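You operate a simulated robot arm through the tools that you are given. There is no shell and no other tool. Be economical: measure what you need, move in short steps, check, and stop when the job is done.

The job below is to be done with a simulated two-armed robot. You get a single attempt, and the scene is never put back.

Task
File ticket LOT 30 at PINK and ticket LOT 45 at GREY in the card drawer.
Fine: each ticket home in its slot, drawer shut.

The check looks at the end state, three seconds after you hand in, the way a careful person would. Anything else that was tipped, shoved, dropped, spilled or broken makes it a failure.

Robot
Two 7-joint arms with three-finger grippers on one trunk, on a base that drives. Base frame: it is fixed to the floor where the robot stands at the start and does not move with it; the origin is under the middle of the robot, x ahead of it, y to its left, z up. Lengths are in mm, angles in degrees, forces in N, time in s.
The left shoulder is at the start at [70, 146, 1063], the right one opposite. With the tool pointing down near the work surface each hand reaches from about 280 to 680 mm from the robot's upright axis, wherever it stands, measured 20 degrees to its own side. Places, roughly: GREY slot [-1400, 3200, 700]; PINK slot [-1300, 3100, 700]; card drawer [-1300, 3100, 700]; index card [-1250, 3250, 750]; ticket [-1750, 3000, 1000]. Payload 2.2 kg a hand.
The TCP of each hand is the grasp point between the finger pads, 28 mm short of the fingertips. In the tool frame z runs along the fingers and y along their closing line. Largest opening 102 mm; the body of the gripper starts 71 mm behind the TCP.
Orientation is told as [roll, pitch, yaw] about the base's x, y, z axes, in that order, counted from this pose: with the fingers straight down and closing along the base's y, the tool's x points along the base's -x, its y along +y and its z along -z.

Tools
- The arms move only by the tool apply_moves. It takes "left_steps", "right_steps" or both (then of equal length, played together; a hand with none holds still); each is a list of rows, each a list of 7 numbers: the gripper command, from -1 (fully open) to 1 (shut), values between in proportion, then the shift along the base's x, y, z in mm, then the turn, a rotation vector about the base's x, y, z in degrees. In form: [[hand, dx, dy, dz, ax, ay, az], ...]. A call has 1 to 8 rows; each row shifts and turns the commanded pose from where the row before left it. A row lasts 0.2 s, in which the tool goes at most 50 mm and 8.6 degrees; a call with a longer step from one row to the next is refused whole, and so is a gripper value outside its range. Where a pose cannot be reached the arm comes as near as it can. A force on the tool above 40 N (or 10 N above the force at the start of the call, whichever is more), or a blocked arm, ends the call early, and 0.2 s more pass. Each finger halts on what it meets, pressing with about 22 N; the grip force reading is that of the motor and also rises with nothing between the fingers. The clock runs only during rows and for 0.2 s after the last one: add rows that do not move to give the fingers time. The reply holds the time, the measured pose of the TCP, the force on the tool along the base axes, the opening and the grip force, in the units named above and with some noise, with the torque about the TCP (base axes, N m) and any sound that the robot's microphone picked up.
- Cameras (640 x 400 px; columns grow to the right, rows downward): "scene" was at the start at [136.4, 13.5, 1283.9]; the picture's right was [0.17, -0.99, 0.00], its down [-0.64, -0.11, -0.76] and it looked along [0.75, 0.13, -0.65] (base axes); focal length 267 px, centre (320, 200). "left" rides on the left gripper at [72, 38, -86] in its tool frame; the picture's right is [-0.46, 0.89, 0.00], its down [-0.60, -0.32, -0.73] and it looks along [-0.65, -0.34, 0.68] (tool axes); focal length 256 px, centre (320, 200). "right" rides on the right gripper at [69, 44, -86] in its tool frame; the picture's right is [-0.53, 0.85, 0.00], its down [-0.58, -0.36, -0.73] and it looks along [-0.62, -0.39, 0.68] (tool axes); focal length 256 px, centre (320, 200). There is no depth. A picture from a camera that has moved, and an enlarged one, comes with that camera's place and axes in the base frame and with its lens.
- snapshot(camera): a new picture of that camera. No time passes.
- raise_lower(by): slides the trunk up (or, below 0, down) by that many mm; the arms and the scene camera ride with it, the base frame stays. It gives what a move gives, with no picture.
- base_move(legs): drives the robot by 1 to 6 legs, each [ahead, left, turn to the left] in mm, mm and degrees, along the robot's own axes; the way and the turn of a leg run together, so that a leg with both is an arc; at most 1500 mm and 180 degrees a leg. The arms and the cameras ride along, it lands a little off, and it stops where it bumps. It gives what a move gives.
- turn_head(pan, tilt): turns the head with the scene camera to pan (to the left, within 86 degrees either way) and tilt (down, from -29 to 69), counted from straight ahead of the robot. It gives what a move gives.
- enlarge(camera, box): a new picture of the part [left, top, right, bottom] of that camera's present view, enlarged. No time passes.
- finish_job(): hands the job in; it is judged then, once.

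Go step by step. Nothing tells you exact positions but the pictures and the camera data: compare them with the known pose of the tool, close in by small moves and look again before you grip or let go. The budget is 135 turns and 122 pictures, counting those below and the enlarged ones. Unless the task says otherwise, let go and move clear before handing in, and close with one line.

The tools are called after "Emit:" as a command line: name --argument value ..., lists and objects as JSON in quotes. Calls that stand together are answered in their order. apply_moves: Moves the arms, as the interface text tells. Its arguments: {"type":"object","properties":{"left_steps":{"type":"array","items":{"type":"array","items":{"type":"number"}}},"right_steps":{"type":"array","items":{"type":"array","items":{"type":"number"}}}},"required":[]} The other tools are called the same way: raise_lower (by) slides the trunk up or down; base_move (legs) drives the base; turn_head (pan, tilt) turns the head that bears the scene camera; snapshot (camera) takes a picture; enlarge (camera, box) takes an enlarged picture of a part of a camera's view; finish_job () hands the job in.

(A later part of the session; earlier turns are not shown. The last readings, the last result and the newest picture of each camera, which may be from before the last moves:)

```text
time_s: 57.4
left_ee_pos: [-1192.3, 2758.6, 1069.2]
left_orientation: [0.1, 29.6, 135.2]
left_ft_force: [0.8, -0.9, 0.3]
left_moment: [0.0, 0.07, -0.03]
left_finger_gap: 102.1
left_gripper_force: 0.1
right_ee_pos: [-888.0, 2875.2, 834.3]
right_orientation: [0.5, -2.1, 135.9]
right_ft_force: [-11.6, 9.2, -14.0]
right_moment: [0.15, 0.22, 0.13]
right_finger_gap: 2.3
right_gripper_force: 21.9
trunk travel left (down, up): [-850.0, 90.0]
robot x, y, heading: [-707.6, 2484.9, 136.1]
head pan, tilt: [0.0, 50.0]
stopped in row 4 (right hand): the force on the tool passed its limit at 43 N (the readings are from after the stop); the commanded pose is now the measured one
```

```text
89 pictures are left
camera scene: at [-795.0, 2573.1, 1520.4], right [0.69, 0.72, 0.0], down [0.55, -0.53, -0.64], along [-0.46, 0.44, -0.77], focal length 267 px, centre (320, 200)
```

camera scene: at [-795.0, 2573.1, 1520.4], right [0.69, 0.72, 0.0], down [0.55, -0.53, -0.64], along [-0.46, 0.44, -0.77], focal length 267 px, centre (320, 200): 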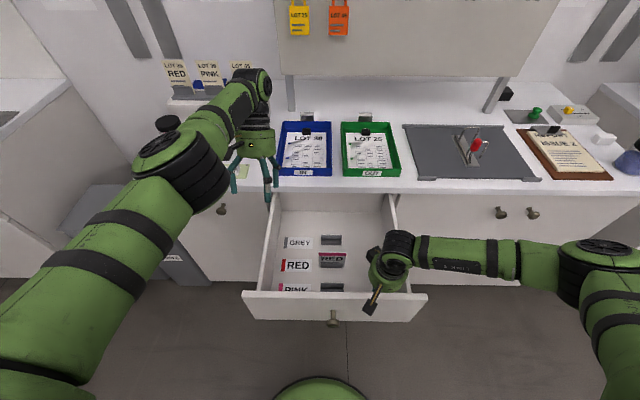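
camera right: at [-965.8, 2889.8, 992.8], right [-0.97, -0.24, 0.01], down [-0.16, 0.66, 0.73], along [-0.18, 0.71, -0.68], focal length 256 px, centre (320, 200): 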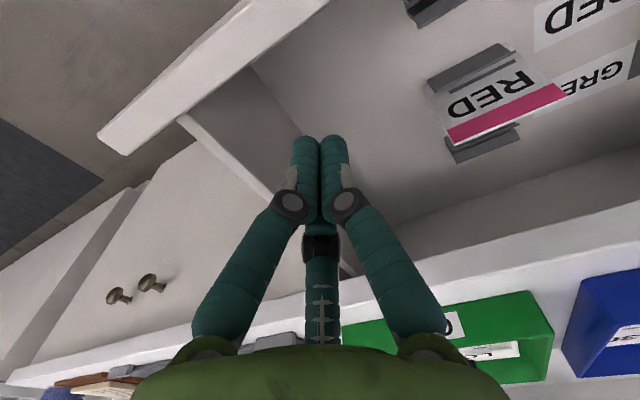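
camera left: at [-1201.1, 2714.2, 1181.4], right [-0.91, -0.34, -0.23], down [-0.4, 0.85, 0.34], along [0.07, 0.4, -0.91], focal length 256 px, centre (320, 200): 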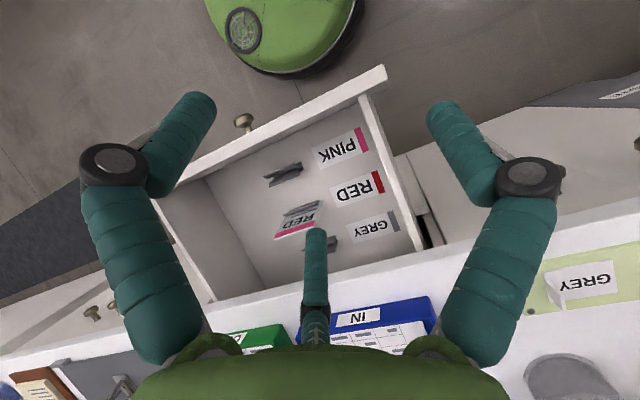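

The drawer now sits at its stop, with all three slots in view. I lift the hand out and measure.

Emit:
apply_moves --right_steps '[[1, -7, 7, 0, 0, 0, 0], [1, 0, 0, 48, 0, 0, 0], [1, 0, 0, 48, 0, 0, 0], [1, 0, 0, 48, 0, 0, 0], [1, 0, 0, 48, 0, 0, 0], [1, 33, 34, 0, 0, 0, 0], [1, 33, 34, 0, 0, 0, 0]]'

Emit:
enlarge --camera "scene" --box '[240, 190, 440, 330]'

Emit:
enlarge --camera "scene" --box '[150, 50, 270, 130]'

```text
time_s: 59.0
left_ee_pos: [-1189.2, 2758.6, 1070.4]
left_orientation: [0.2, 29.5, 135.2]
left_ft_force: [0.2, 0.9, -0.7]
left_moment: [0.01, 0.02, -0.04]
left_finger_gap: 102.2
left_gripper_force: 0.1
right_ee_pos: [-825.7, 2947.4, 1026.4]
right_orientation: [0.6, -1.7, 136.1]
right_ft_force: [-0.1, 0.1, 0.7]
right_moment: [-0.03, 0.01, 0.02]
right_finger_gap: 2.1
right_gripper_force: 21.7
trunk travel left (down, up): [-850.0, 90.0]
robot x, y, heading: [-703.2, 2480.8, 136.3]
head pan, tilt: [0.0, 50.0]
```

```text
2.86 times, centred on (340, 260) of scene
camera zoom: at [-790.8, 2572.7, 1520.7], right [0.69, 0.72, 0.0], down [0.55, -0.53, -0.64], along [-0.47, 0.44, -0.77], focal length 763 px, centre (263, 29)
```

zoom: 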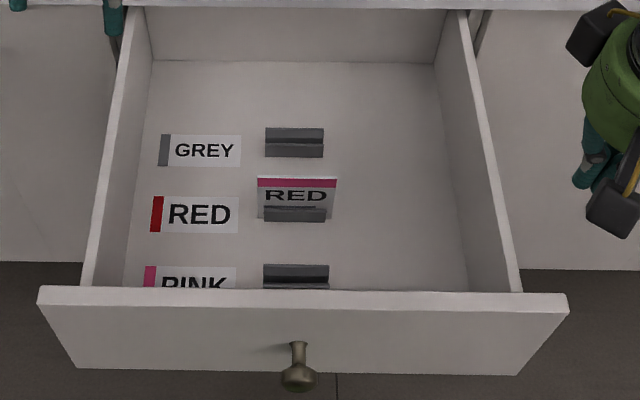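

```text
5.00 times, centred on (210, 90) of scene
camera zoom: at [-790.8, 2572.7, 1520.7], right [0.69, 0.72, 0.0], down [0.55, -0.53, -0.64], along [-0.47, 0.44, -0.77], focal length 1336 px, centre (870, 750)
```

zoom: 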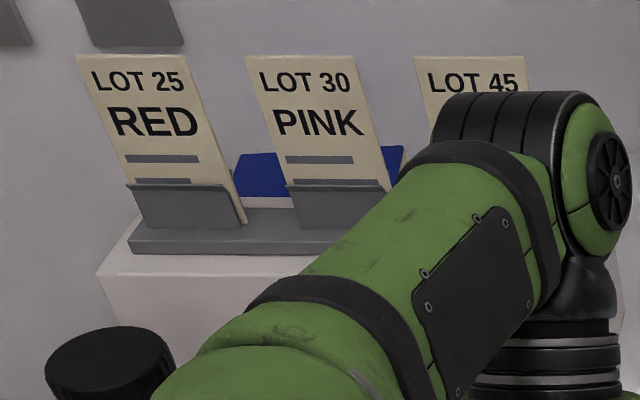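

Slots measured: PINK about v=2675, GREY about v=2839, u=1327. Now I tuck the left arm in and turn the right hand so that it closes front-to-back on a card.

Emit:
apply_moves --left_steps '[[0, 32, -31, 15, 5.9, 6.1, 0], [0, 32, -31, 15, 5.9, 6.1, 0], [0, 32, -31, 15, 5.9, 6.1, 0], [0, 32, -31, 15, 2.7, 2.8, 0], [0, 0, 0, 0, 0, 0, 0], [0, 0, 0, 0, 0, 0, 0], [0, 0, 0, 0, 0, 0, 0], [0, 0, 0, 0, 0, 0, 0]]' --right_steps '[[0, 0, 0, 25, 0, 0, 8.5], [0, 0, 0, 25, 0, 0, 8.5], [0, 0, 0, 25, 0, 0, 8.5], [0, 0, 0, 25, 0, 0, 8.5], [0, 0, 0, 25, 0, 0, 8.5], [0, 0, 0, 25, 0, 0, 8.5], [0, 0, 0, 0, 0, 0, 8.5], [0, 0, 0, 0, 0, 0, 8.5]]'

Emit:
apply_moves --right_steps '[[0, 0, 0, 0, 0, 0, 8.5], [0, 0, 0, 0, 0, 0, 8.5], [0, 0, 0, 0, 0, 0, 5]]'

```text
time_s: 60.8
left_ee_pos: [-1218.6, 2827.2, 1268.6]
left_orientation: [0.4, 2.2, 135.3]
left_ft_force: [-0.8, 0.7, 0.2]
left_moment: [0.02, -0.03, 0.0]
left_finger_gap: 51.2
left_gripper_force: 0.1
left hand out of reach, approached as far as the arm can: row 1, 2, 3, 4
right_ee_pos: [-858.8, 2894.5, 1167.5]
right_orientation: [-3.2, -0.2, -159.1]
right_ft_force: [-0.2, -0.7, 0.0]
right_moment: [-0.02, -0.02, 0.03]
right_finger_gap: 51.0
right_gripper_force: 0.0
right hand out of reach, approached as far as the arm can: row 7, 8
trunk travel left (down, up): [-850.0, 90.0]
robot x, y, heading: [-708.4, 2481.1, 136.4]
head pan, tilt: [0.0, 50.0]
```

```text
time_s: 61.6
left_ee_pos: [-1219.7, 2828.0, 1267.8]
left_orientation: [0.3, 2.3, 135.5]
left_ft_force: [0.0, -0.7, -1.4]
left_moment: [0.01, -0.03, 0.01]
left_finger_gap: 51.0
left_gripper_force: 0.1
right_ee_pos: [-908.6, 2853.7, 1165.7]
right_orientation: [-3.2, -0.1, -151.0]
right_ft_force: [0.2, 0.7, -0.9]
right_moment: [-0.02, 0.01, 0.02]
right_finger_gap: 51.1
right_gripper_force: 0.0
right hand out of reach, approached as far as the arm can: row 1, 2, 3
trunk travel left (down, up): [-850.0, 90.0]
robot x, y, heading: [-706.6, 2483.4, 136.1]
head pan, tilt: [0.0, 50.0]
```

Turning that way is out of the wrist's reach; I turn it the other way, and tuck the left arm in properly.

Emit:
apply_moves --left_steps '[[0, 32, -31, 0, 0, 0, 0], [0, 32, -31, 0, 0, 0, 0], [0, 32, -31, 0, 0, 0, 0], [0, 32, -31, 0, 0, 0, 0], [0, 32, -31, 0, 0, 0, 0], [0, 32, -31, 0, 0, 0, 0], [0, 0, 0, 0, 0, 0, 0], [0, 0, 0, 0, 0, 0, 0]]' --right_steps '[[0, 0, 0, 0, 0, 0, -8.5], [0, 0, 0, 0, 0, 0, -8.5], [0, 0, 0, 0, 0, 0, -8.5], [0, 0, 0, 0, 0, 0, -8.5], [0, 0, 0, 0, 0, 0, -8.5], [0, 0, 0, 0, 0, 0, -8.5], [0, 0, 0, 0, 0, 0, -8.5], [0, 0, 0, 0, 0, 0, -8.5]]'

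Emit:
apply_moves --right_steps '[[0, 0, 0, 0, 0, 0, -8.5], [0, 0, 0, 0, 0, 0, -8.5], [0, 0, 0, 0, 0, 0, -8.5], [0, 0, 0, 0, 0, 0, -8.5], [0, 0, 0, 0, 0, 0, -8.5], [0, 0, 0, 0, 0, 0, -8.5], [0, 0, 0, 0, 0, 0, -8.5], [0, 0, 0, 0, 0, 0, -8.5]]'

```text
time_s: 63.4
left_ee_pos: [-1169.2, 2833.9, 1340.8]
left_orientation: [0.5, 0.1, 135.3]
left_ft_force: [0.6, -0.9, 0.4]
left_moment: [0.02, -0.03, 0.03]
left_finger_gap: 51.2
left_gripper_force: 0.0
left hand out of reach, approached as far as the arm can: row 1, 2, 3, 4, 5, 6
right_ee_pos: [-905.1, 2853.5, 1166.3]
right_orientation: [-3.2, -0.3, 140.8]
right_ft_force: [-0.3, -0.6, 0.0]
right_moment: [-0.01, -0.04, 0.02]
right_finger_gap: 51.0
right_gripper_force: 0.1
trunk travel left (down, up): [-850.0, 90.0]
robot x, y, heading: [-705.2, 2487.0, 136.3]
head pan, tilt: [0.0, 50.0]
```

```text
time_s: 65.2
left_ee_pos: [-1168.0, 2834.3, 1341.3]
left_orientation: [0.5, 0.1, 135.2]
left_ft_force: [0.4, 0.6, -0.2]
left_moment: [0.01, 0.01, 0.05]
left_finger_gap: 50.9
left_gripper_force: 0.0
right_ee_pos: [-904.1, 2854.5, 1167.6]
right_orientation: [-3.2, -0.2, 72.9]
right_ft_force: [0.2, 0.0, 0.0]
right_moment: [0.0, 0.0, -0.01]
right_finger_gap: 51.1
right_gripper_force: 0.0
trunk travel left (down, up): [-850.0, 90.0]
robot x, y, heading: [-704.7, 2484.8, 136.2]
head pan, tilt: [0.0, 50.0]
```

Emit:
apply_moves --left_steps '[[0, 0, 0, -30, 0, 0, 0], [0, 0, 0, -30, 0, 0, 0], [0, 0, 0, -30, 0, 0, 0], [0, 0, 0, -30, 0, 0, 0]]' --right_steps '[[0, 0, 0, 0, 0, 0, -8.5], [0, 0, 0, 0, 0, 0, -8.5], [0, 0, 0, 0, 0, 0, -8.5], [0, 0, 0, 0, 0, 0, -1.4]]'

Emit:
snapshot --camera "scene"

```text
time_s: 66.2
left_ee_pos: [-1186.2, 2864.0, 1243.6]
left_orientation: [0.7, 0.2, 135.3]
left_ft_force: [0.1, 0.9, -0.3]
left_moment: [-0.01, -0.01, -0.02]
left_finger_gap: 51.0
left_gripper_force: 0.2
left hand out of reach, approached as far as the arm can: row 1, 2, 3, 4
right_ee_pos: [-904.8, 2855.3, 1167.1]
right_orientation: [-3.2, -0.3, 46.1]
right_ft_force: [-0.2, -0.4, 0.4]
right_moment: [0.0, -0.01, 0.01]
right_finger_gap: 51.0
right_gripper_force: 0.1
trunk travel left (down, up): [-850.0, 90.0]
robot x, y, heading: [-706.5, 2483.8, 136.2]
head pan, tilt: [0.0, 50.0]
```

```text
86 pictures are left
camera scene: at [-794.5, 2572.1, 1520.6], right [0.69, 0.72, 0.0], down [0.55, -0.53, -0.64], along [-0.46, 0.44, -0.77], focal length 267 px, centre (320, 200)
```

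scene: 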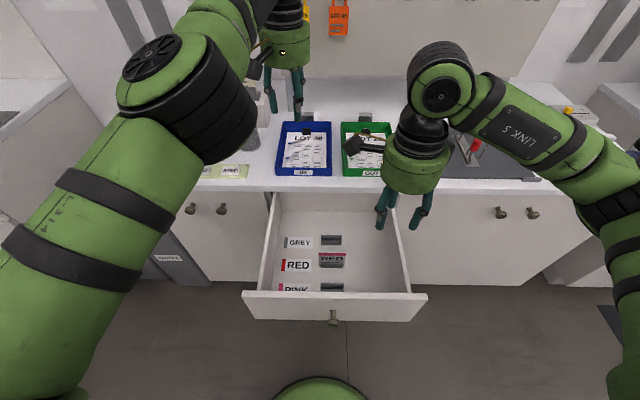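

The left arm is in an awkward reach; I swing it to its own side and back.

Emit:
apply_moves --left_steps '[[0, -13, -42, -15, 0, 0, 0], [0, -13, -42, -15, 0, 0, 0], [0, -13, -42, -15, 0, 0, 0], [0, -13, -42, -15, 0, 0, 0], [0, -13, -42, -15, 0, 0, 0], [0, 0, 0, 0, 0, 0, 0]]'

Emit:
snapshot --camera "scene"

```text
time_s: 67.6
left_ee_pos: [-1246.2, 2655.1, 1169.5]
left_orientation: [0.6, 0.1, 135.2]
left_ft_force: [0.7, 0.7, -0.4]
left_moment: [-0.04, 0.01, -0.01]
left_finger_gap: 51.0
left_gripper_force: 0.0
right_ee_pos: [-902.8, 2856.4, 1166.8]
right_orientation: [-3.1, 0.0, 46.0]
right_ft_force: [0.2, 0.3, 0.0]
right_moment: [-0.06, 0.03, -0.02]
right_finger_gap: 51.1
right_gripper_force: 0.0
trunk travel left (down, up): [-850.0, 90.0]
robot x, y, heading: [-705.0, 2485.2, 136.2]
head pan, tilt: [0.0, 50.0]
```

```text
85 pictures are left
camera scene: at [-789.3, 2573.8, 1520.8], right [0.69, 0.72, 0.0], down [0.55, -0.53, -0.64], along [-0.47, 0.44, -0.77], focal length 267 px, centre (320, 200)
```

scene: 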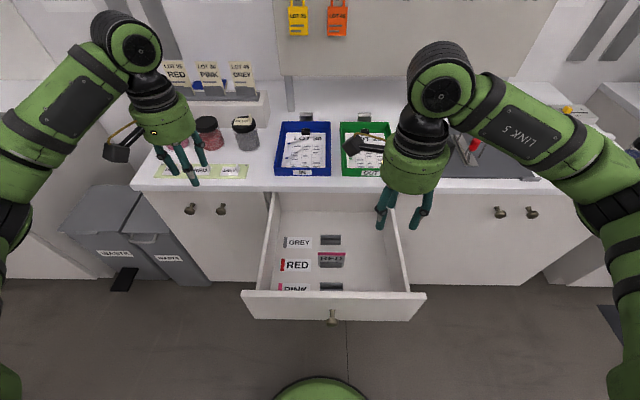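

Both arms are in order. I tuck the left one a bit more, strafe left and drive up to the ledge.

Emit:
apply_moves --left_steps '[[0, 34, -33, 0, 0, 0, 0], [0, 34, -33, 0, 0, 0, 0], [0, 34, -33, 0, 0, 0, 0]]'

Emit:
base_move --legs '[[0, 510, 0], [300, 0, 0]]'

Emit:
turn_head --pan -10 --tilt 35

Emit:
snapshot --camera "scene"

Emit:
snapshot --camera "right"

```text
time_s: 68.4
left_ee_pos: [-1147.4, 2552.1, 1168.8]
left_orientation: [0.5, 0.0, 135.3]
left_ft_force: [-0.6, -0.6, 0.4]
left_moment: [0.02, 0.01, -0.02]
left_finger_gap: 51.0
left_gripper_force: 0.1
right_ee_pos: [-903.4, 2853.3, 1167.3]
right_orientation: [-3.1, -0.2, 46.0]
right_ft_force: [0.3, -0.1, 0.2]
right_moment: [0.02, 0.01, 0.0]
right_finger_gap: 51.0
right_gripper_force: 0.1
trunk travel left (down, up): [-850.0, 90.0]
robot x, y, heading: [-701.2, 2483.5, 136.1]
head pan, tilt: [0.0, 50.0]
```

```text
time_s: 73.1
left_ee_pos: [-1722.2, 2389.9, 1169.7]
left_orientation: [0.6, 0.1, 135.7]
left_ft_force: [0.5, -0.3, 0.9]
left_moment: [0.0, -0.01, 0.01]
left_finger_gap: 50.7
left_gripper_force: 0.0
right_ee_pos: [-1480.9, 2691.9, 1168.9]
right_orientation: [-3.1, -0.2, 46.6]
right_ft_force: [-0.6, -0.6, -0.6]
right_moment: [0.03, 0.04, -0.01]
right_finger_gap: 51.0
right_gripper_force: 0.1
trunk travel left (down, up): [-850.0, 90.0]
robot x, y, heading: [-1278.4, 2326.2, 136.6]
head pan, tilt: [0.0, 50.0]
```

```text
time_s: 73.8
left_ee_pos: [-1722.8, 2391.4, 1167.6]
left_orientation: [0.6, 0.1, 135.7]
left_ft_force: [0.1, -0.2, -0.7]
left_moment: [-0.02, 0.02, -0.03]
left_finger_gap: 50.9
left_gripper_force: 0.0
right_ee_pos: [-1483.5, 2693.4, 1167.5]
right_orientation: [-3.3, -0.2, 46.6]
right_ft_force: [-0.2, -0.9, -0.9]
right_moment: [0.02, 0.01, 0.02]
right_finger_gap: 51.0
right_gripper_force: 0.0
trunk travel left (down, up): [-850.0, 90.0]
robot x, y, heading: [-1280.3, 2325.5, 136.9]
head pan, tilt: [-10.0, 35.0]
```

```text
84 pictures are left
camera scene: at [-1365.9, 2429.7, 1542.2], right [0.8, 0.6, 0.0], down [0.34, -0.46, -0.82], along [-0.49, 0.66, -0.57], focal length 267 px, centre (320, 200)
```

scene: 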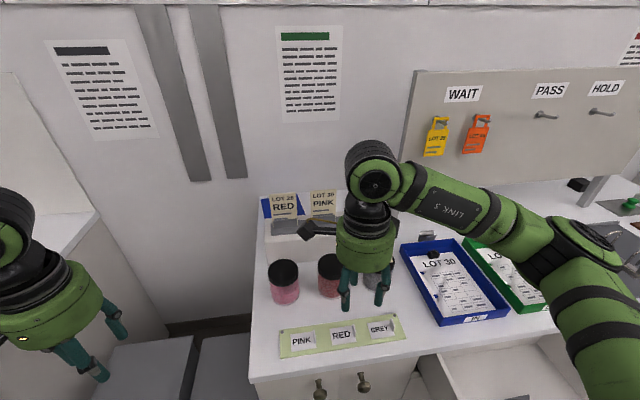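

```text
83 pictures are left
camera right: at [-1565.2, 2676.1, 1249.5], right [-0.24, 0.97, -0.05], down [0.63, 0.19, 0.75], along [0.74, 0.15, -0.66], focal length 256 px, centre (320, 200)
```

right: 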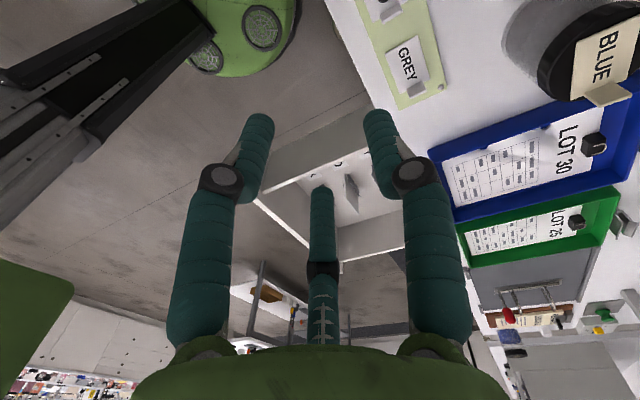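

I enlarge the ledge to locate the cards from here.

Emit:
enlarge --camera "scene" --box '[250, 170, 410, 270]'

```text
4.00 times, centred on (330, 220) of scene
camera zoom: at [-1365.9, 2429.7, 1542.2], right [0.8, 0.6, 0.0], down [0.34, -0.46, -0.82], along [-0.49, 0.66, -0.57], focal length 1068 px, centre (280, 120)
```

zoom: 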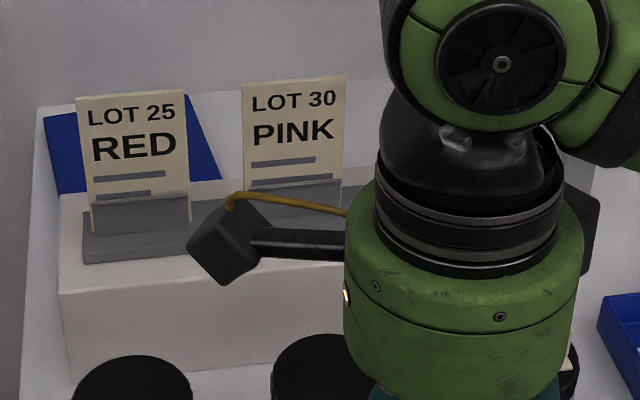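

PINK ticket's top is at about v=3306, u=914, z=1130. I drive 90 mm nearer and bring the hand, raised, toward it.

Emit:
base_move --legs '[[90, 0, 0]]'

Emit:
apply_moves --right_steps '[[0, 0, 0, 30, 0, 0, 0], [0, 0, 0, 30, 2.2, 2.2, 0], [0, -29, 28, 0, 0, 0, 0], [0, -29, 28, 0, 0, 0, 0], [0, -29, 28, 0, 0, 0, 0]]'

Emit:
snapshot --camera "scene"

Emit:
snapshot --camera "right"

```text
time_s: 75.0
left_ee_pos: [-1785.1, 2449.8, 1169.6]
left_orientation: [0.5, -0.2, 135.7]
left_ft_force: [1.0, -0.4, 0.4]
left_moment: [0.03, 0.01, -0.02]
left_finger_gap: 51.0
left_gripper_force: 0.1
right_ee_pos: [-1545.3, 2752.5, 1168.3]
right_orientation: [-3.0, -0.1, 46.5]
right_ft_force: [1.0, 0.0, 0.1]
right_moment: [0.05, 0.01, -0.02]
right_finger_gap: 51.1
right_gripper_force: 0.0
trunk travel left (down, up): [-850.0, 90.0]
robot x, y, heading: [-1342.3, 2387.9, 136.7]
head pan, tilt: [-10.0, 35.0]
```

```text
time_s: 76.2
left_ee_pos: [-1788.2, 2451.9, 1169.1]
left_orientation: [0.4, 0.1, 135.7]
left_ft_force: [-0.6, -0.4, 0.4]
left_moment: [-0.01, -0.03, -0.01]
left_finger_gap: 50.8
left_gripper_force: 0.1
right_ee_pos: [-1636.0, 2839.2, 1229.3]
right_orientation: [0.1, -0.3, 46.5]
right_ft_force: [0.4, 0.0, -0.1]
right_moment: [-0.03, -0.01, -0.01]
right_finger_gap: 51.1
right_gripper_force: 0.0
trunk travel left (down, up): [-850.0, 90.0]
robot x, y, heading: [-1342.7, 2385.7, 136.8]
head pan, tilt: [-10.0, 35.0]
```

```text
81 pictures are left
camera scene: at [-1431.2, 2490.0, 1542.4], right [0.8, 0.6, 0.0], down [0.34, -0.46, -0.82], along [-0.49, 0.66, -0.57], focal length 267 px, centre (320, 200)
```

scene: 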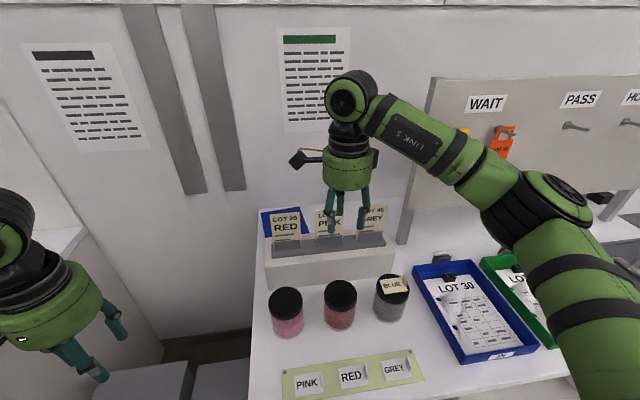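

```text
80 pictures are left
camera right: at [-1715.4, 2818.6, 1313.9], right [-0.25, 0.97, 0.0], down [0.66, 0.16, 0.73], along [0.71, 0.18, -0.68], focal length 256 px, centre (320, 200)
```

right: 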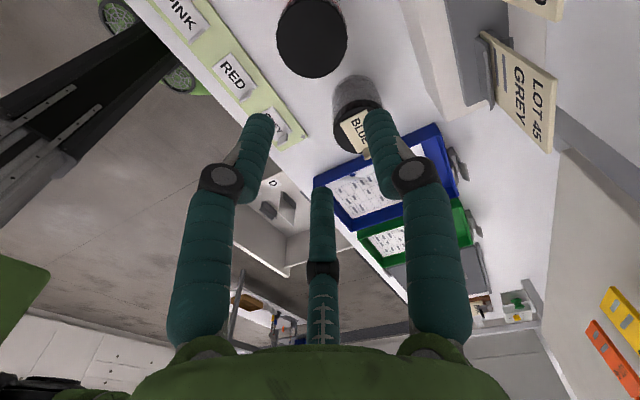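

GREY ticket stands at v≈3295, u≈1018; PINK at v≈3300, u≈912, both about vertical. I bring the hand above PINK.

Emit:
apply_moves --right_steps '[[0, -25.5, 27.5, -10, 0, 0, 0], [0, -25.5, 27.5, -10, 0, 0, 0], [0, -25.5, 27.5, -10, 0, 0, 0], [0, -25.5, 27.5, -10, 0, 0, 0], [0, 0, 0, 0, 0, 0, 0]]'

Emit:
snapshot --camera "right"

Emit:
enlarge --camera "scene" --box '[250, 120, 410, 270]'

```text
time_s: 77.4
left_ee_pos: [-1786.5, 2453.8, 1169.3]
left_orientation: [0.6, 0.2, 135.5]
left_ft_force: [-0.7, 0.2, -0.4]
left_moment: [-0.03, 0.0, -0.02]
left_finger_gap: 51.0
left_gripper_force: 0.1
right_ee_pos: [-1712.2, 2928.1, 1195.3]
right_orientation: [0.1, -0.2, 46.5]
right_ft_force: [0.3, 0.0, -0.2]
right_moment: [0.02, 0.03, 0.01]
right_finger_gap: 51.0
right_gripper_force: 0.0
right hand out of reach, approached as far as the arm can: row 4
trunk travel left (down, up): [-850.0, 90.0]
robot x, y, heading: [-1345.0, 2386.0, 136.6]
head pan, tilt: [-10.0, 35.0]
```

```text
79 pictures are left
camera right: at [-1791.3, 2906.8, 1279.9], right [-0.24, 0.97, 0.0], down [0.66, 0.17, 0.73], along [0.71, 0.18, -0.68], focal length 256 px, centre (320, 200)
```

right: 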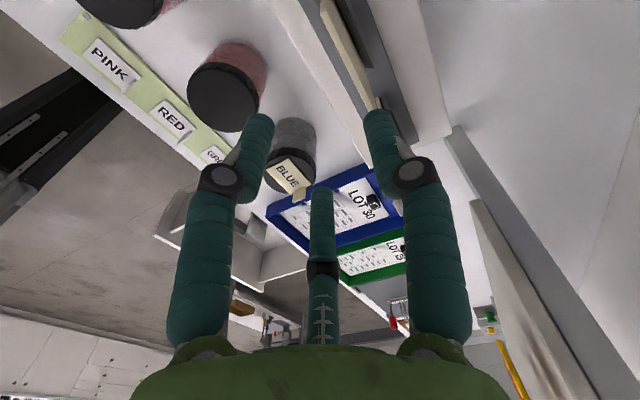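

```text
2.67 times, centred on (330, 195) of scene
camera zoom: at [-1429.0, 2492.4, 1542.4], right [0.8, 0.6, 0.0], down [0.34, -0.46, -0.82], along [-0.49, 0.66, -0.57], focal length 712 px, centre (293, 213)
```

zoom: 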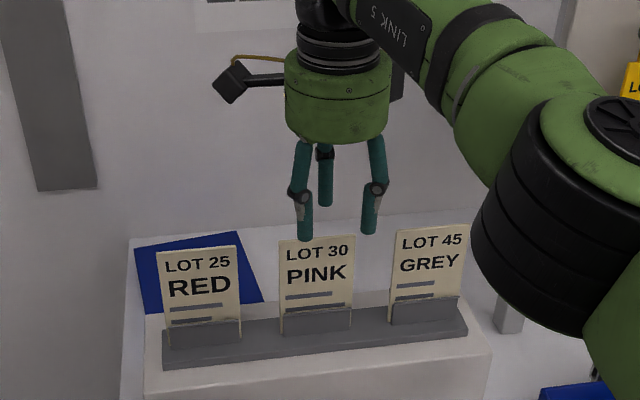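

The reach is short by 30 mm because the hand is high. I raise the trunk 70 mm so the arm can work lower and further.

Emit:
raise_lower --by 70

Emit:
apply_moves --right_steps '[[0, 0, 0, -35, 0, 0, 0], [0, 0, 0, -35, 0, 0, 0], [0, -11.5, 10, 0, 0, 0, 0], [0, -11.5, 10, 0, 0, 0, 0], [0, 0, 0, 0, 0, 0, 0]]'

Emit:
snapshot --camera "right"

Emit:
enlarge --camera "scene" --box '[250, 120, 410, 270]'

```text
time_s: 78.4
left_ee_pos: [-1787.4, 2453.8, 1238.8]
left_orientation: [0.6, 0.1, 135.6]
left_ft_force: [0.2, 0.0, 0.2]
left_moment: [0.0, 0.0, 0.02]
left_finger_gap: 51.1
left_gripper_force: 0.0
right_ee_pos: [-1713.2, 2927.2, 1263.6]
right_orientation: [-0.1, -0.3, 46.4]
right_ft_force: [0.3, -0.4, -1.2]
right_moment: [0.04, -0.01, -0.03]
right_finger_gap: 51.2
right_gripper_force: 0.1
trunk travel left (down, up): [-920.0, 20.0]
robot x, y, heading: [-1346.6, 2387.9, 136.8]
head pan, tilt: [-10.0, 35.0]
```

```text
time_s: 79.6
left_ee_pos: [-1788.0, 2455.0, 1238.5]
left_orientation: [0.6, 0.1, 135.5]
left_ft_force: [0.3, -0.4, 0.8]
left_moment: [0.02, 0.0, 0.01]
left_finger_gap: 51.0
left_gripper_force: 0.0
right_ee_pos: [-1716.9, 2934.1, 1194.1]
right_orientation: [-0.1, -0.2, 46.5]
right_ft_force: [-0.6, -0.3, -0.1]
right_moment: [-0.02, -0.01, 0.02]
right_finger_gap: 51.0
right_gripper_force: 0.0
right hand out of reach, approached as far as the arm can: row 3, 4
trunk travel left (down, up): [-920.0, 20.0]
robot x, y, heading: [-1347.2, 2384.2, 136.5]
head pan, tilt: [-10.0, 35.0]
```

```text
77 pictures are left
camera right: at [-1796.0, 2913.1, 1279.3], right [-0.24, 0.97, 0.0], down [0.66, 0.17, 0.73], along [0.71, 0.18, -0.68], focal length 256 px, centre (320, 200)
```

right: 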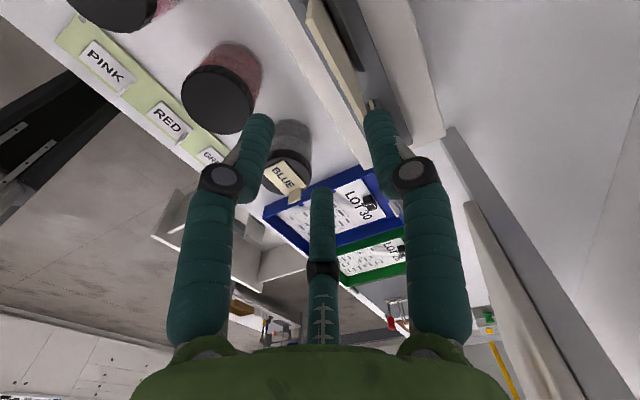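

```text
2.67 times, centred on (330, 195) of scene
camera zoom: at [-1429.9, 2492.3, 1612.3], right [0.8, 0.6, 0.0], down [0.34, -0.46, -0.82], along [-0.49, 0.66, -0.57], focal length 712 px, centre (293, 213)
```

zoom: 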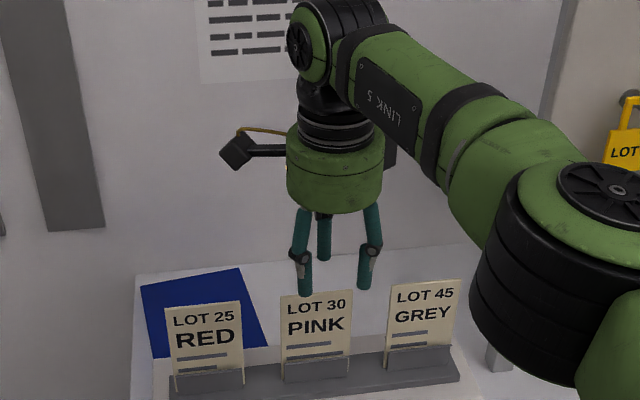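

Still 23 mm short; I drive the base 30 mm forward, which carries the hand over the card.

Emit:
base_move --legs '[[35, 0, 0]]'

Emit:
snapshot --camera "right"

Emit:
enlarge --camera "scene" --box '[250, 120, 410, 270]'

```text
time_s: 80.7
left_ee_pos: [-1814.6, 2478.4, 1238.5]
left_orientation: [0.7, 0.2, 135.7]
left_ft_force: [-1.0, 0.9, 0.3]
left_moment: [0.0, -0.01, -0.01]
left_finger_gap: 50.9
left_gripper_force: 0.0
right_ee_pos: [-1745.6, 2958.8, 1193.9]
right_orientation: [-0.2, -0.2, 46.5]
right_ft_force: [-0.9, 0.7, 0.0]
right_moment: [-0.01, -0.04, 0.01]
right_finger_gap: 50.9
right_gripper_force: 0.0
trunk travel left (down, up): [-920.0, 20.0]
robot x, y, heading: [-1373.7, 2411.2, 136.6]
head pan, tilt: [-10.0, 35.0]
stopped in leg 1: the robot was blocked; the commanded pose is now the measured one
```

```text
75 pictures are left
camera right: at [-1824.6, 2937.7, 1278.6], right [-0.25, 0.97, 0.0], down [0.66, 0.17, 0.73], along [0.71, 0.18, -0.68], focal length 256 px, centre (320, 200)
```

right: 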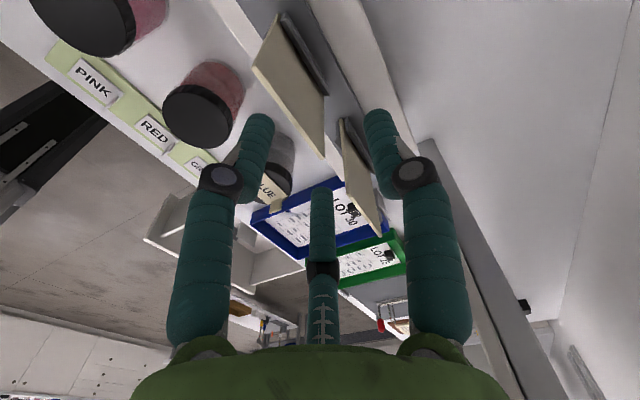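

```text
2.67 times, centred on (330, 195) of scene
camera zoom: at [-1458.9, 2517.5, 1612.0], right [0.8, 0.6, 0.0], down [0.34, -0.46, -0.82], along [-0.49, 0.66, -0.58], focal length 712 px, centre (293, 213)
```

zoom: 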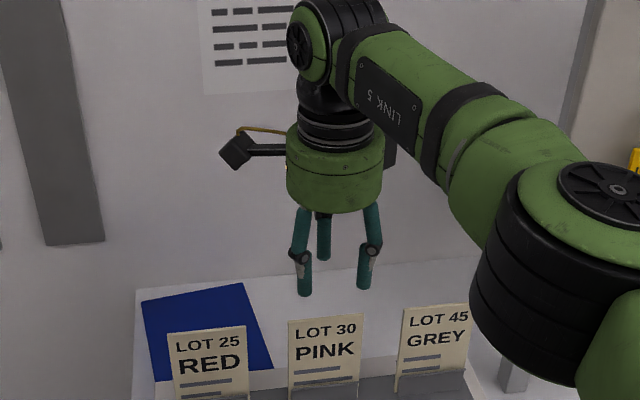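

PINK's top edge is exactly fixed: v=3294.8, u 871–943, z≈1130. I centre over it and lower.

Emit:
apply_moves --right_steps '[[0, 7, -16.5, 0, 0, 0, 0], [0, 0, 0, -25, 0, 0, 0], [0, 0, 0, -20, 0, 0, 0]]'

Emit:
snapshot --camera "right"

Emit:
enlarge --camera "scene" --box '[270, 170, 390, 270]'

```text
time_s: 81.5
left_ee_pos: [-1816.3, 2479.0, 1238.9]
left_orientation: [0.4, 0.2, 135.7]
left_ft_force: [-0.5, 0.0, -0.4]
left_moment: [0.04, -0.04, 0.03]
left_finger_gap: 51.0
left_gripper_force: 0.0
right_ee_pos: [-1738.4, 2942.1, 1148.1]
right_orientation: [-0.1, -0.3, 46.5]
right_ft_force: [-1.0, -0.1, -0.2]
right_moment: [0.0, -0.06, 0.0]
right_finger_gap: 51.1
right_gripper_force: 0.0
trunk travel left (down, up): [-920.0, 20.0]
robot x, y, heading: [-1368.2, 2411.0, 136.7]
head pan, tilt: [-10.0, 35.0]
```

```text
73 pictures are left
camera right: at [-1817.7, 2921.3, 1233.1], right [-0.25, 0.97, 0.0], down [0.66, 0.17, 0.73], along [0.71, 0.18, -0.68], focal length 256 px, centre (320, 200)
```

right: 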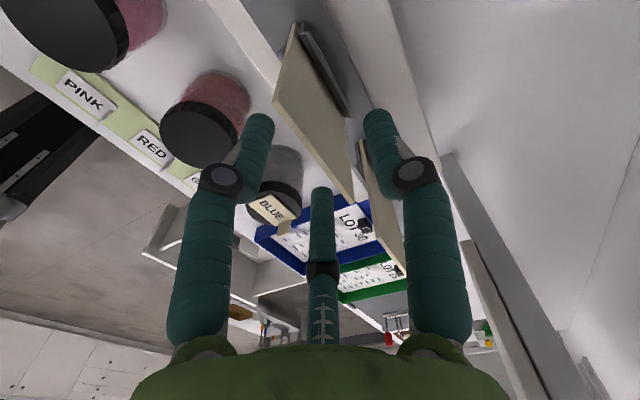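

```text
4.00 times, centred on (330, 220) of scene
camera zoom: at [-1459.8, 2516.8, 1612.0], right [0.8, 0.6, 0.0], down [0.34, -0.46, -0.82], along [-0.49, 0.66, -0.58], focal length 1068 px, centre (280, 120)
```

zoom: 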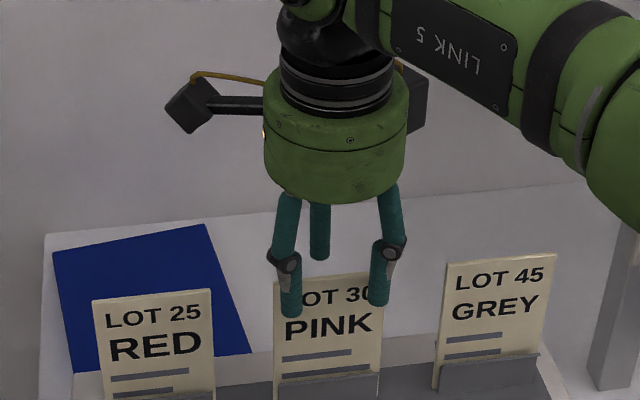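

The card is between the fingers. I lower 36 mm more and close.

Emit:
apply_moves --right_steps '[[0, 0, 0, -18, 0, 0, 0], [0, 0, 0, -18, 0, 0, 0], [0.4, 0, 0, 0, 0, 0, 0], [1, 0, 0, 0, 0, 0, 0], [1, 0, 0, 0, 0, 0, 0], [1, 0, 0, 0, 0, 0, 0]]'

Emit:
enlarge --camera "scene" --box '[270, 170, 390, 270]'

```text
time_s: 82.9
left_ee_pos: [-1812.8, 2478.0, 1238.9]
left_orientation: [0.6, 0.1, 135.6]
left_ft_force: [-0.1, 0.4, -0.3]
left_moment: [0.0, -0.01, 0.0]
left_finger_gap: 51.0
left_gripper_force: 0.1
right_ee_pos: [-1737.1, 2940.8, 1114.2]
right_orientation: [0.0, -0.2, 46.5]
right_ft_force: [0.5, -0.6, 1.5]
right_moment: [-0.03, -0.03, 0.0]
right_finger_gap: 6.3
right_gripper_force: 22.0
trunk travel left (down, up): [-920.0, 20.0]
robot x, y, heading: [-1375.2, 2411.8, 136.9]
head pan, tilt: [-10.0, 35.0]
```

```text
4.00 times, centred on (330, 220) of scene
camera zoom: at [-1456.5, 2515.1, 1612.4], right [0.8, 0.6, 0.0], down [0.34, -0.46, -0.82], along [-0.49, 0.66, -0.57], focal length 1068 px, centre (280, 120)
```

zoom: 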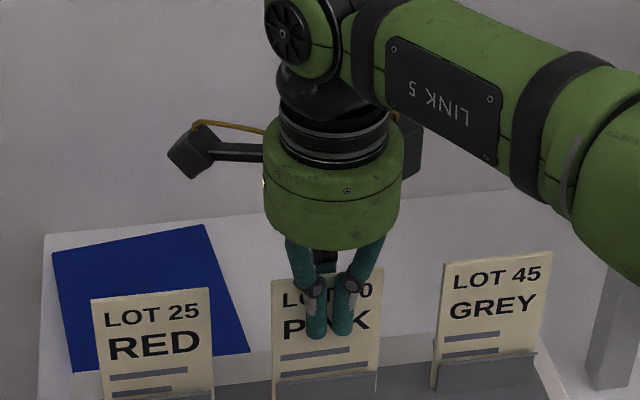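

Gripped (gap 6.3 mm). I lift slowly.

Emit:
apply_moves --right_steps '[[1, 0, 0, 15, 0, 0, 0], [1, 0, 0, 20, 0, 0, 0], [1, 0, 0, 25, 0, 0, 0], [1, 0, 0, 20, 0, 0, 0]]'

Emit:
snapshot --camera "scene"

Emit:
snapshot --camera "right"

```text
time_s: 83.9
left_ee_pos: [-1813.7, 2476.6, 1238.6]
left_orientation: [0.7, 0.2, 135.7]
left_ft_force: [0.2, 0.3, -0.3]
left_moment: [0.01, 0.0, -0.01]
left_finger_gap: 50.9
left_gripper_force: 0.0
right_ee_pos: [-1735.6, 2940.6, 1194.5]
right_orientation: [-0.1, -0.2, 46.5]
right_ft_force: [-0.6, -0.2, 0.1]
right_moment: [0.02, -0.02, -0.01]
right_finger_gap: 6.2
right_gripper_force: 22.0
trunk travel left (down, up): [-920.0, 20.0]
robot x, y, heading: [-1369.7, 2412.3, 136.7]
head pan, tilt: [-10.0, 35.0]
```

```text
70 pictures are left
camera scene: at [-1456.4, 2514.7, 1612.4], right [0.8, 0.6, 0.0], down [0.34, -0.46, -0.82], along [-0.49, 0.66, -0.57], focal length 267 px, centre (320, 200)
```

scene: 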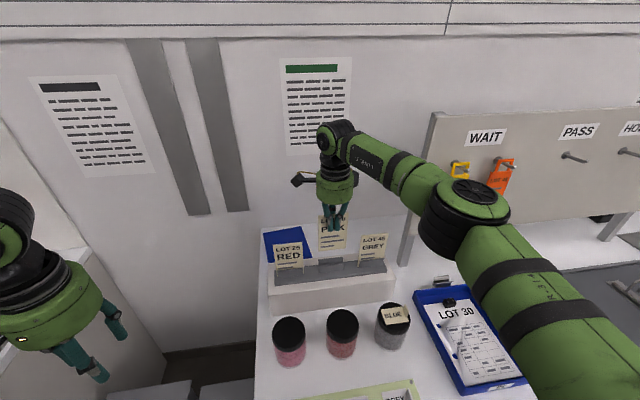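

```text
69 pictures are left
camera right: at [-1814.3, 2920.2, 1279.9], right [-0.25, 0.97, 0.0], down [0.66, 0.17, 0.73], along [0.71, 0.18, -0.68], focal length 256 px, centre (320, 200)
```

right: 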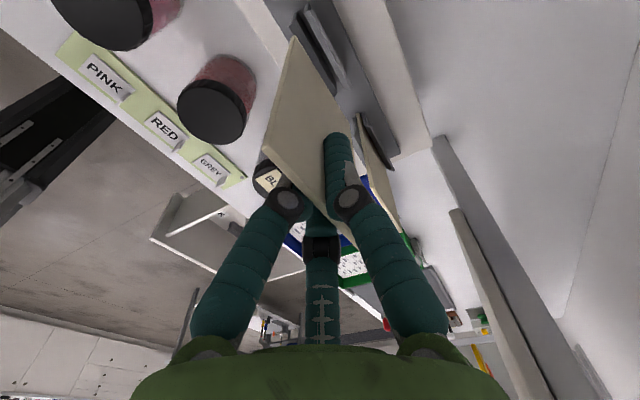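

The card is out: its bottom is about 103 mm below the TCP. I back the base off and strafe right to the drawer.

Emit:
base_move --legs '[[-430, 0, 0], [0, -395, 0]]'

Emit:
turn_head --pan -10 --tilt 55

Emit:
snapshot --camera "scene"

```text
time_s: 88.6
left_ee_pos: [-1230.7, 2469.4, 1238.5]
left_orientation: [0.6, 0.1, 135.2]
left_ft_force: [-1.3, -0.9, 0.1]
left_moment: [0.03, -0.04, 0.02]
left_finger_gap: 51.3
left_gripper_force: 0.1
right_ee_pos: [-1148.6, 2933.5, 1193.8]
right_orientation: [0.1, -0.3, 46.1]
right_ft_force: [0.3, -0.8, 0.8]
right_moment: [0.0, -0.02, 0.02]
right_finger_gap: 5.7
right_gripper_force: 22.1
trunk travel left (down, up): [-920.0, 20.0]
robot x, y, heading: [-789.3, 2404.5, 136.2]
head pan, tilt: [-10.0, 35.0]
```

```text
time_s: 89.4
left_ee_pos: [-1229.0, 2472.2, 1239.0]
left_orientation: [0.7, 0.1, 135.3]
left_ft_force: [-0.4, -0.3, 0.2]
left_moment: [-0.04, 0.04, 0.01]
left_finger_gap: 50.9
left_gripper_force: 0.1
right_ee_pos: [-1146.5, 2934.9, 1194.5]
right_orientation: [0.0, -0.2, 46.2]
right_ft_force: [-0.3, -0.5, -0.1]
right_moment: [-0.02, -0.01, -0.01]
right_finger_gap: 6.1
right_gripper_force: 21.6
trunk travel left (down, up): [-920.0, 20.0]
robot x, y, heading: [-785.9, 2404.2, 136.5]
head pan, tilt: [-10.0, 55.0]
```

```text
68 pictures are left
camera scene: at [-861.3, 2495.2, 1584.2], right [0.81, 0.59, 0.0], down [0.48, -0.66, -0.57], along [-0.34, 0.46, -0.82], focal length 267 px, centre (320, 200)
```

scene: 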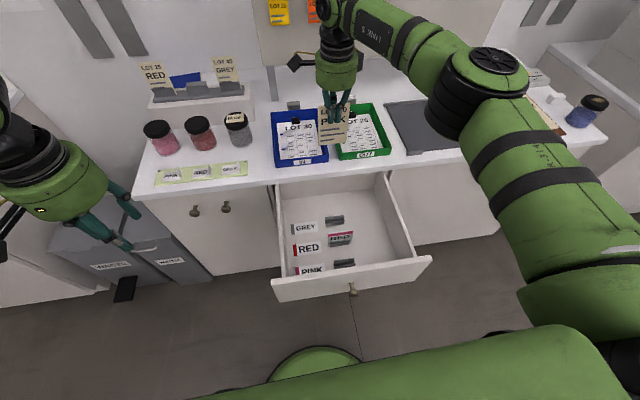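

I enlarge the drawer to fix the slot positions.

Emit:
enlarge --camera "scene" --box '[260, 190, 440, 310]'

```text
3.33 times, centred on (350, 250) of scene
camera zoom: at [-861.3, 2495.2, 1584.2], right [0.81, 0.59, 0.0], down [0.48, -0.66, -0.57], along [-0.34, 0.46, -0.82], focal length 890 px, centre (220, 33)
```

zoom: 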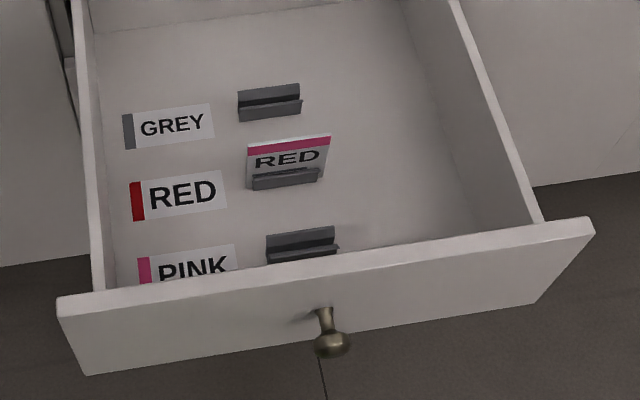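

Slot PINK estimated at v≈2670, u≈1331; card bottom must go to z≈708. I bring the card over it, still above the drawer front.

Emit:
apply_moves --right_steps '[[1, 30, -24.2, -20, 0, 0, 0], [1, 30, -24.2, -20, 0, 0, 0], [1, 30, -24.2, -20, 0, 0, 0], [1, 30, -24.2, -20, 0, 0, 0], [1, 30, -24.2, -20, 0, 0, 0], [1, 0, 0, -35, 0, 0, 0], [1, 0, 0, -35, 0, 0, 0], [1, 0, 0, -30, 0, 0, 0]]'

Emit:
snapshot --camera "right"

Emit:
enlarge --camera "scene" --box '[260, 170, 440, 310]'

```text
time_s: 91.2
left_ee_pos: [-1227.9, 2470.4, 1239.9]
left_orientation: [0.6, 0.1, 135.3]
left_ft_force: [0.2, 0.1, 0.7]
left_moment: [-0.01, 0.03, 0.0]
left_finger_gap: 50.8
left_gripper_force: 0.1
right_ee_pos: [-998.4, 2813.3, 994.7]
right_orientation: [0.0, -0.2, 46.1]
right_ft_force: [0.3, 0.1, 0.4]
right_moment: [0.0, 0.01, 0.03]
right_finger_gap: 6.1
right_gripper_force: 21.9
trunk travel left (down, up): [-920.0, 20.0]
robot x, y, heading: [-788.5, 2399.3, 136.2]
head pan, tilt: [-10.0, 55.0]
```

```text
66 pictures are left
camera right: at [-1076.7, 2792.2, 1079.4], right [-0.24, 0.97, 0.0], down [0.66, 0.16, 0.73], along [0.71, 0.18, -0.68], focal length 256 px, centre (320, 200)
```

right: 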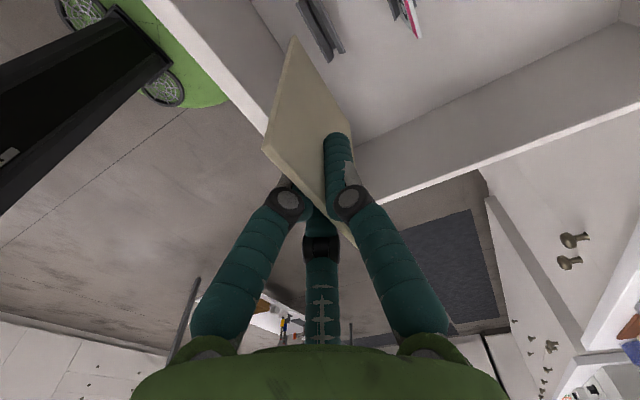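

```text
2.86 times, centred on (350, 240) of scene
camera zoom: at [-861.0, 2494.7, 1584.2], right [0.81, 0.59, 0.0], down [0.48, -0.66, -0.57], along [-0.34, 0.46, -0.82], focal length 763 px, centre (234, 86)
```

zoom: 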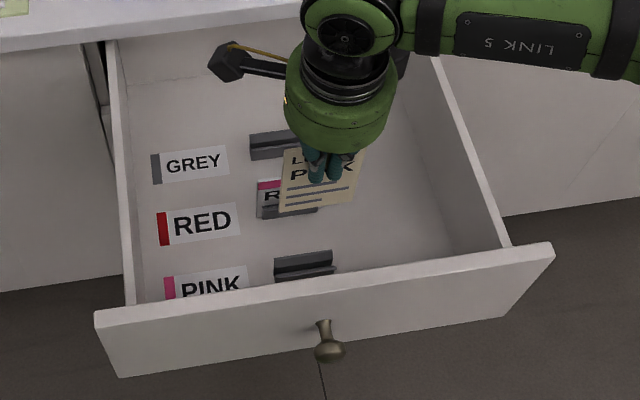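

Emit:
enlarge --camera "right" --box '[220, 0, 440, 130]'

```text
2.91 times, centred on (330, 65) of right
camera zoom: at [-1076.7, 2792.2, 1079.4], right [-0.24, 0.97, 0.0], down [0.66, 0.16, 0.73], along [0.71, 0.18, -0.68], focal length 745 px, centre (291, 593)
```

zoom: 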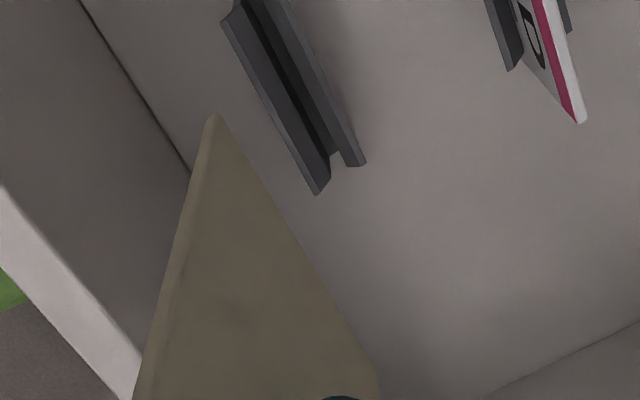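

Card and slot line up to within 2 mm (slot v≈2674, u≈1332). I lower to just above the holder and check.

Emit:
apply_moves --right_steps '[[1, 2, 2, -30, 0, 0, 0], [1, 0, 0, -30, 0, 0, 0], [1, 0, 0, -30, 0, 0, 0], [1, 0, 0, -30, 0, 0, 0], [1, 0, 0, -20, 0, 0, 0]]'

Emit:
enlarge --camera "right" --box '[220, 0, 440, 130]'

Emit:
enlarge --camera "scene" --box '[290, 190, 410, 290]'

```text
time_s: 92.4
left_ee_pos: [-1228.4, 2471.1, 1239.0]
left_orientation: [0.6, 0.1, 135.2]
left_ft_force: [0.5, 0.1, 0.4]
left_moment: [0.0, -0.01, 0.01]
left_finger_gap: 51.0
left_gripper_force: 0.0
right_ee_pos: [-995.9, 2814.4, 854.6]
right_orientation: [-0.1, -0.4, 46.2]
right_ft_force: [-0.2, 0.6, -0.2]
right_moment: [0.0, -0.02, -0.01]
right_finger_gap: 6.1
right_gripper_force: 21.6
trunk travel left (down, up): [-920.0, 20.0]
robot x, y, heading: [-784.1, 2401.7, 136.3]
head pan, tilt: [-10.0, 55.0]
```

```text
2.91 times, centred on (330, 65) of right
camera zoom: at [-1074.7, 2794.4, 940.1], right [-0.24, 0.97, 0.0], down [0.66, 0.16, 0.73], along [0.71, 0.18, -0.68], focal length 745 px, centre (291, 593)
```

zoom: 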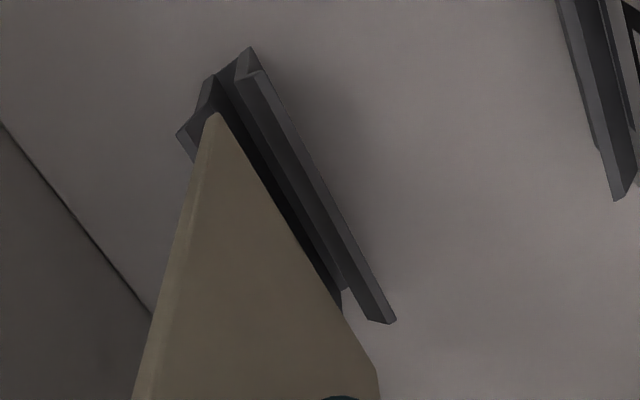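

```text
4.00 times, centred on (350, 240) of scene
camera zoom: at [-862.0, 2494.7, 1584.1], right [0.81, 0.59, 0.0], down [0.49, -0.66, -0.57], along [-0.34, 0.46, -0.82], focal length 1068 px, centre (200, 40)
```

zoom: 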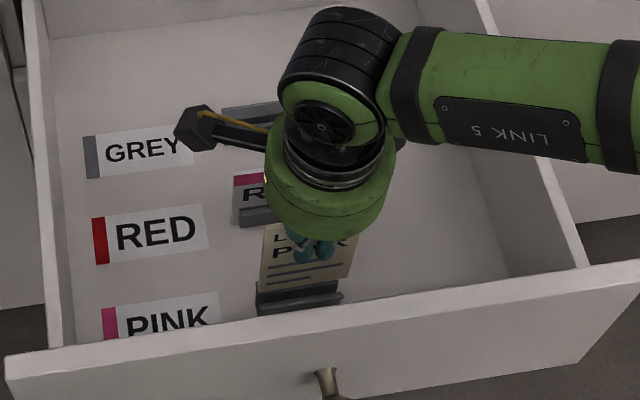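

Aligned in the V-shaped holder. I lower it gently in.

Emit:
apply_moves --right_steps '[[1, 0.7, -0.7, -10, 0, 0, 0], [1, 0, 0, -8, 0, 0, 0], [1, 0, 0, -6, 0, 0, 0], [1, 0, 0, -5, 0, 0, 0]]'

Emit:
enlarge --camera "right" --box '[220, 0, 440, 130]'

```text
time_s: 93.4
left_ee_pos: [-1228.6, 2471.9, 1238.6]
left_orientation: [0.6, 0.0, 135.3]
left_ft_force: [-0.9, -0.3, -0.2]
left_moment: [-0.01, 0.03, -0.01]
left_finger_gap: 50.8
left_gripper_force: 0.0
right_ee_pos: [-995.5, 2815.3, 826.3]
right_orientation: [-0.1, -0.3, 46.2]
right_ft_force: [0.4, 0.0, -0.8]
right_moment: [0.0, 0.01, -0.02]
right_finger_gap: 5.8
right_gripper_force: 21.9
trunk travel left (down, up): [-920.0, 20.0]
robot x, y, heading: [-786.8, 2401.9, 136.3]
head pan, tilt: [-10.0, 55.0]
```

```text
2.91 times, centred on (330, 65) of right
camera zoom: at [-1074.2, 2794.5, 910.8], right [-0.24, 0.97, 0.0], down [0.66, 0.16, 0.73], along [0.71, 0.18, -0.68], focal length 745 px, centre (291, 593)
```

zoom: 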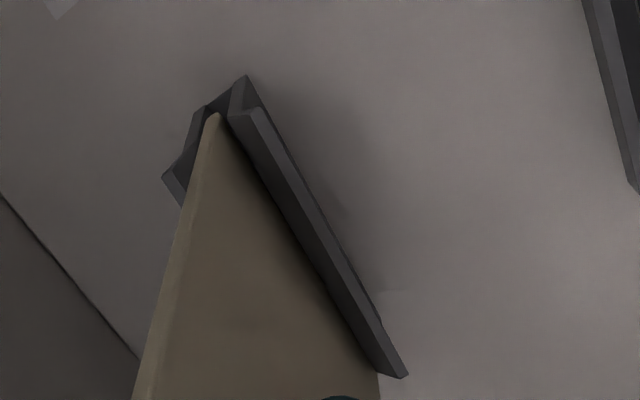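

The bottom edge is entering the V. I continue in small steps until it rests.

Emit:
apply_moves --right_steps '[[1, 0, 0, -4, 0, 0, 0], [1, 0, 0, -4, 0, 0, 0], [1, 0, 0, -3, 0, 0, 0]]'

Emit:
enlarge --camera "right" --box '[220, 0, 440, 130]'

```text
time_s: 94.2
left_ee_pos: [-1228.7, 2471.3, 1239.3]
left_orientation: [0.6, 0.1, 135.4]
left_ft_force: [-0.7, 1.4, -1.1]
left_moment: [-0.01, 0.0, 0.02]
left_finger_gap: 50.7
left_gripper_force: 0.1
right_ee_pos: [-996.4, 2815.0, 814.0]
right_orientation: [-0.1, -0.2, 46.1]
right_ft_force: [0.1, -0.5, -0.1]
right_moment: [-0.02, 0.01, -0.02]
right_finger_gap: 6.0
right_gripper_force: 21.5
trunk travel left (down, up): [-920.0, 20.0]
robot x, y, heading: [-787.1, 2402.8, 136.4]
head pan, tilt: [-10.0, 55.0]
```

```text
2.91 times, centred on (330, 65) of right
camera zoom: at [-1074.5, 2794.9, 899.7], right [-0.24, 0.97, 0.0], down [0.66, 0.16, 0.73], along [0.71, 0.18, -0.68], focal length 745 px, centre (291, 593)
```

zoom: 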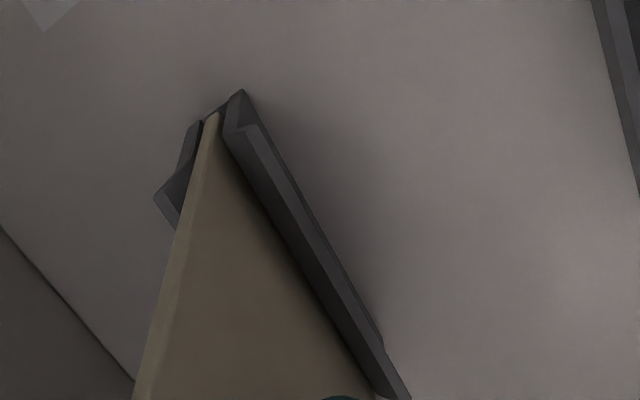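

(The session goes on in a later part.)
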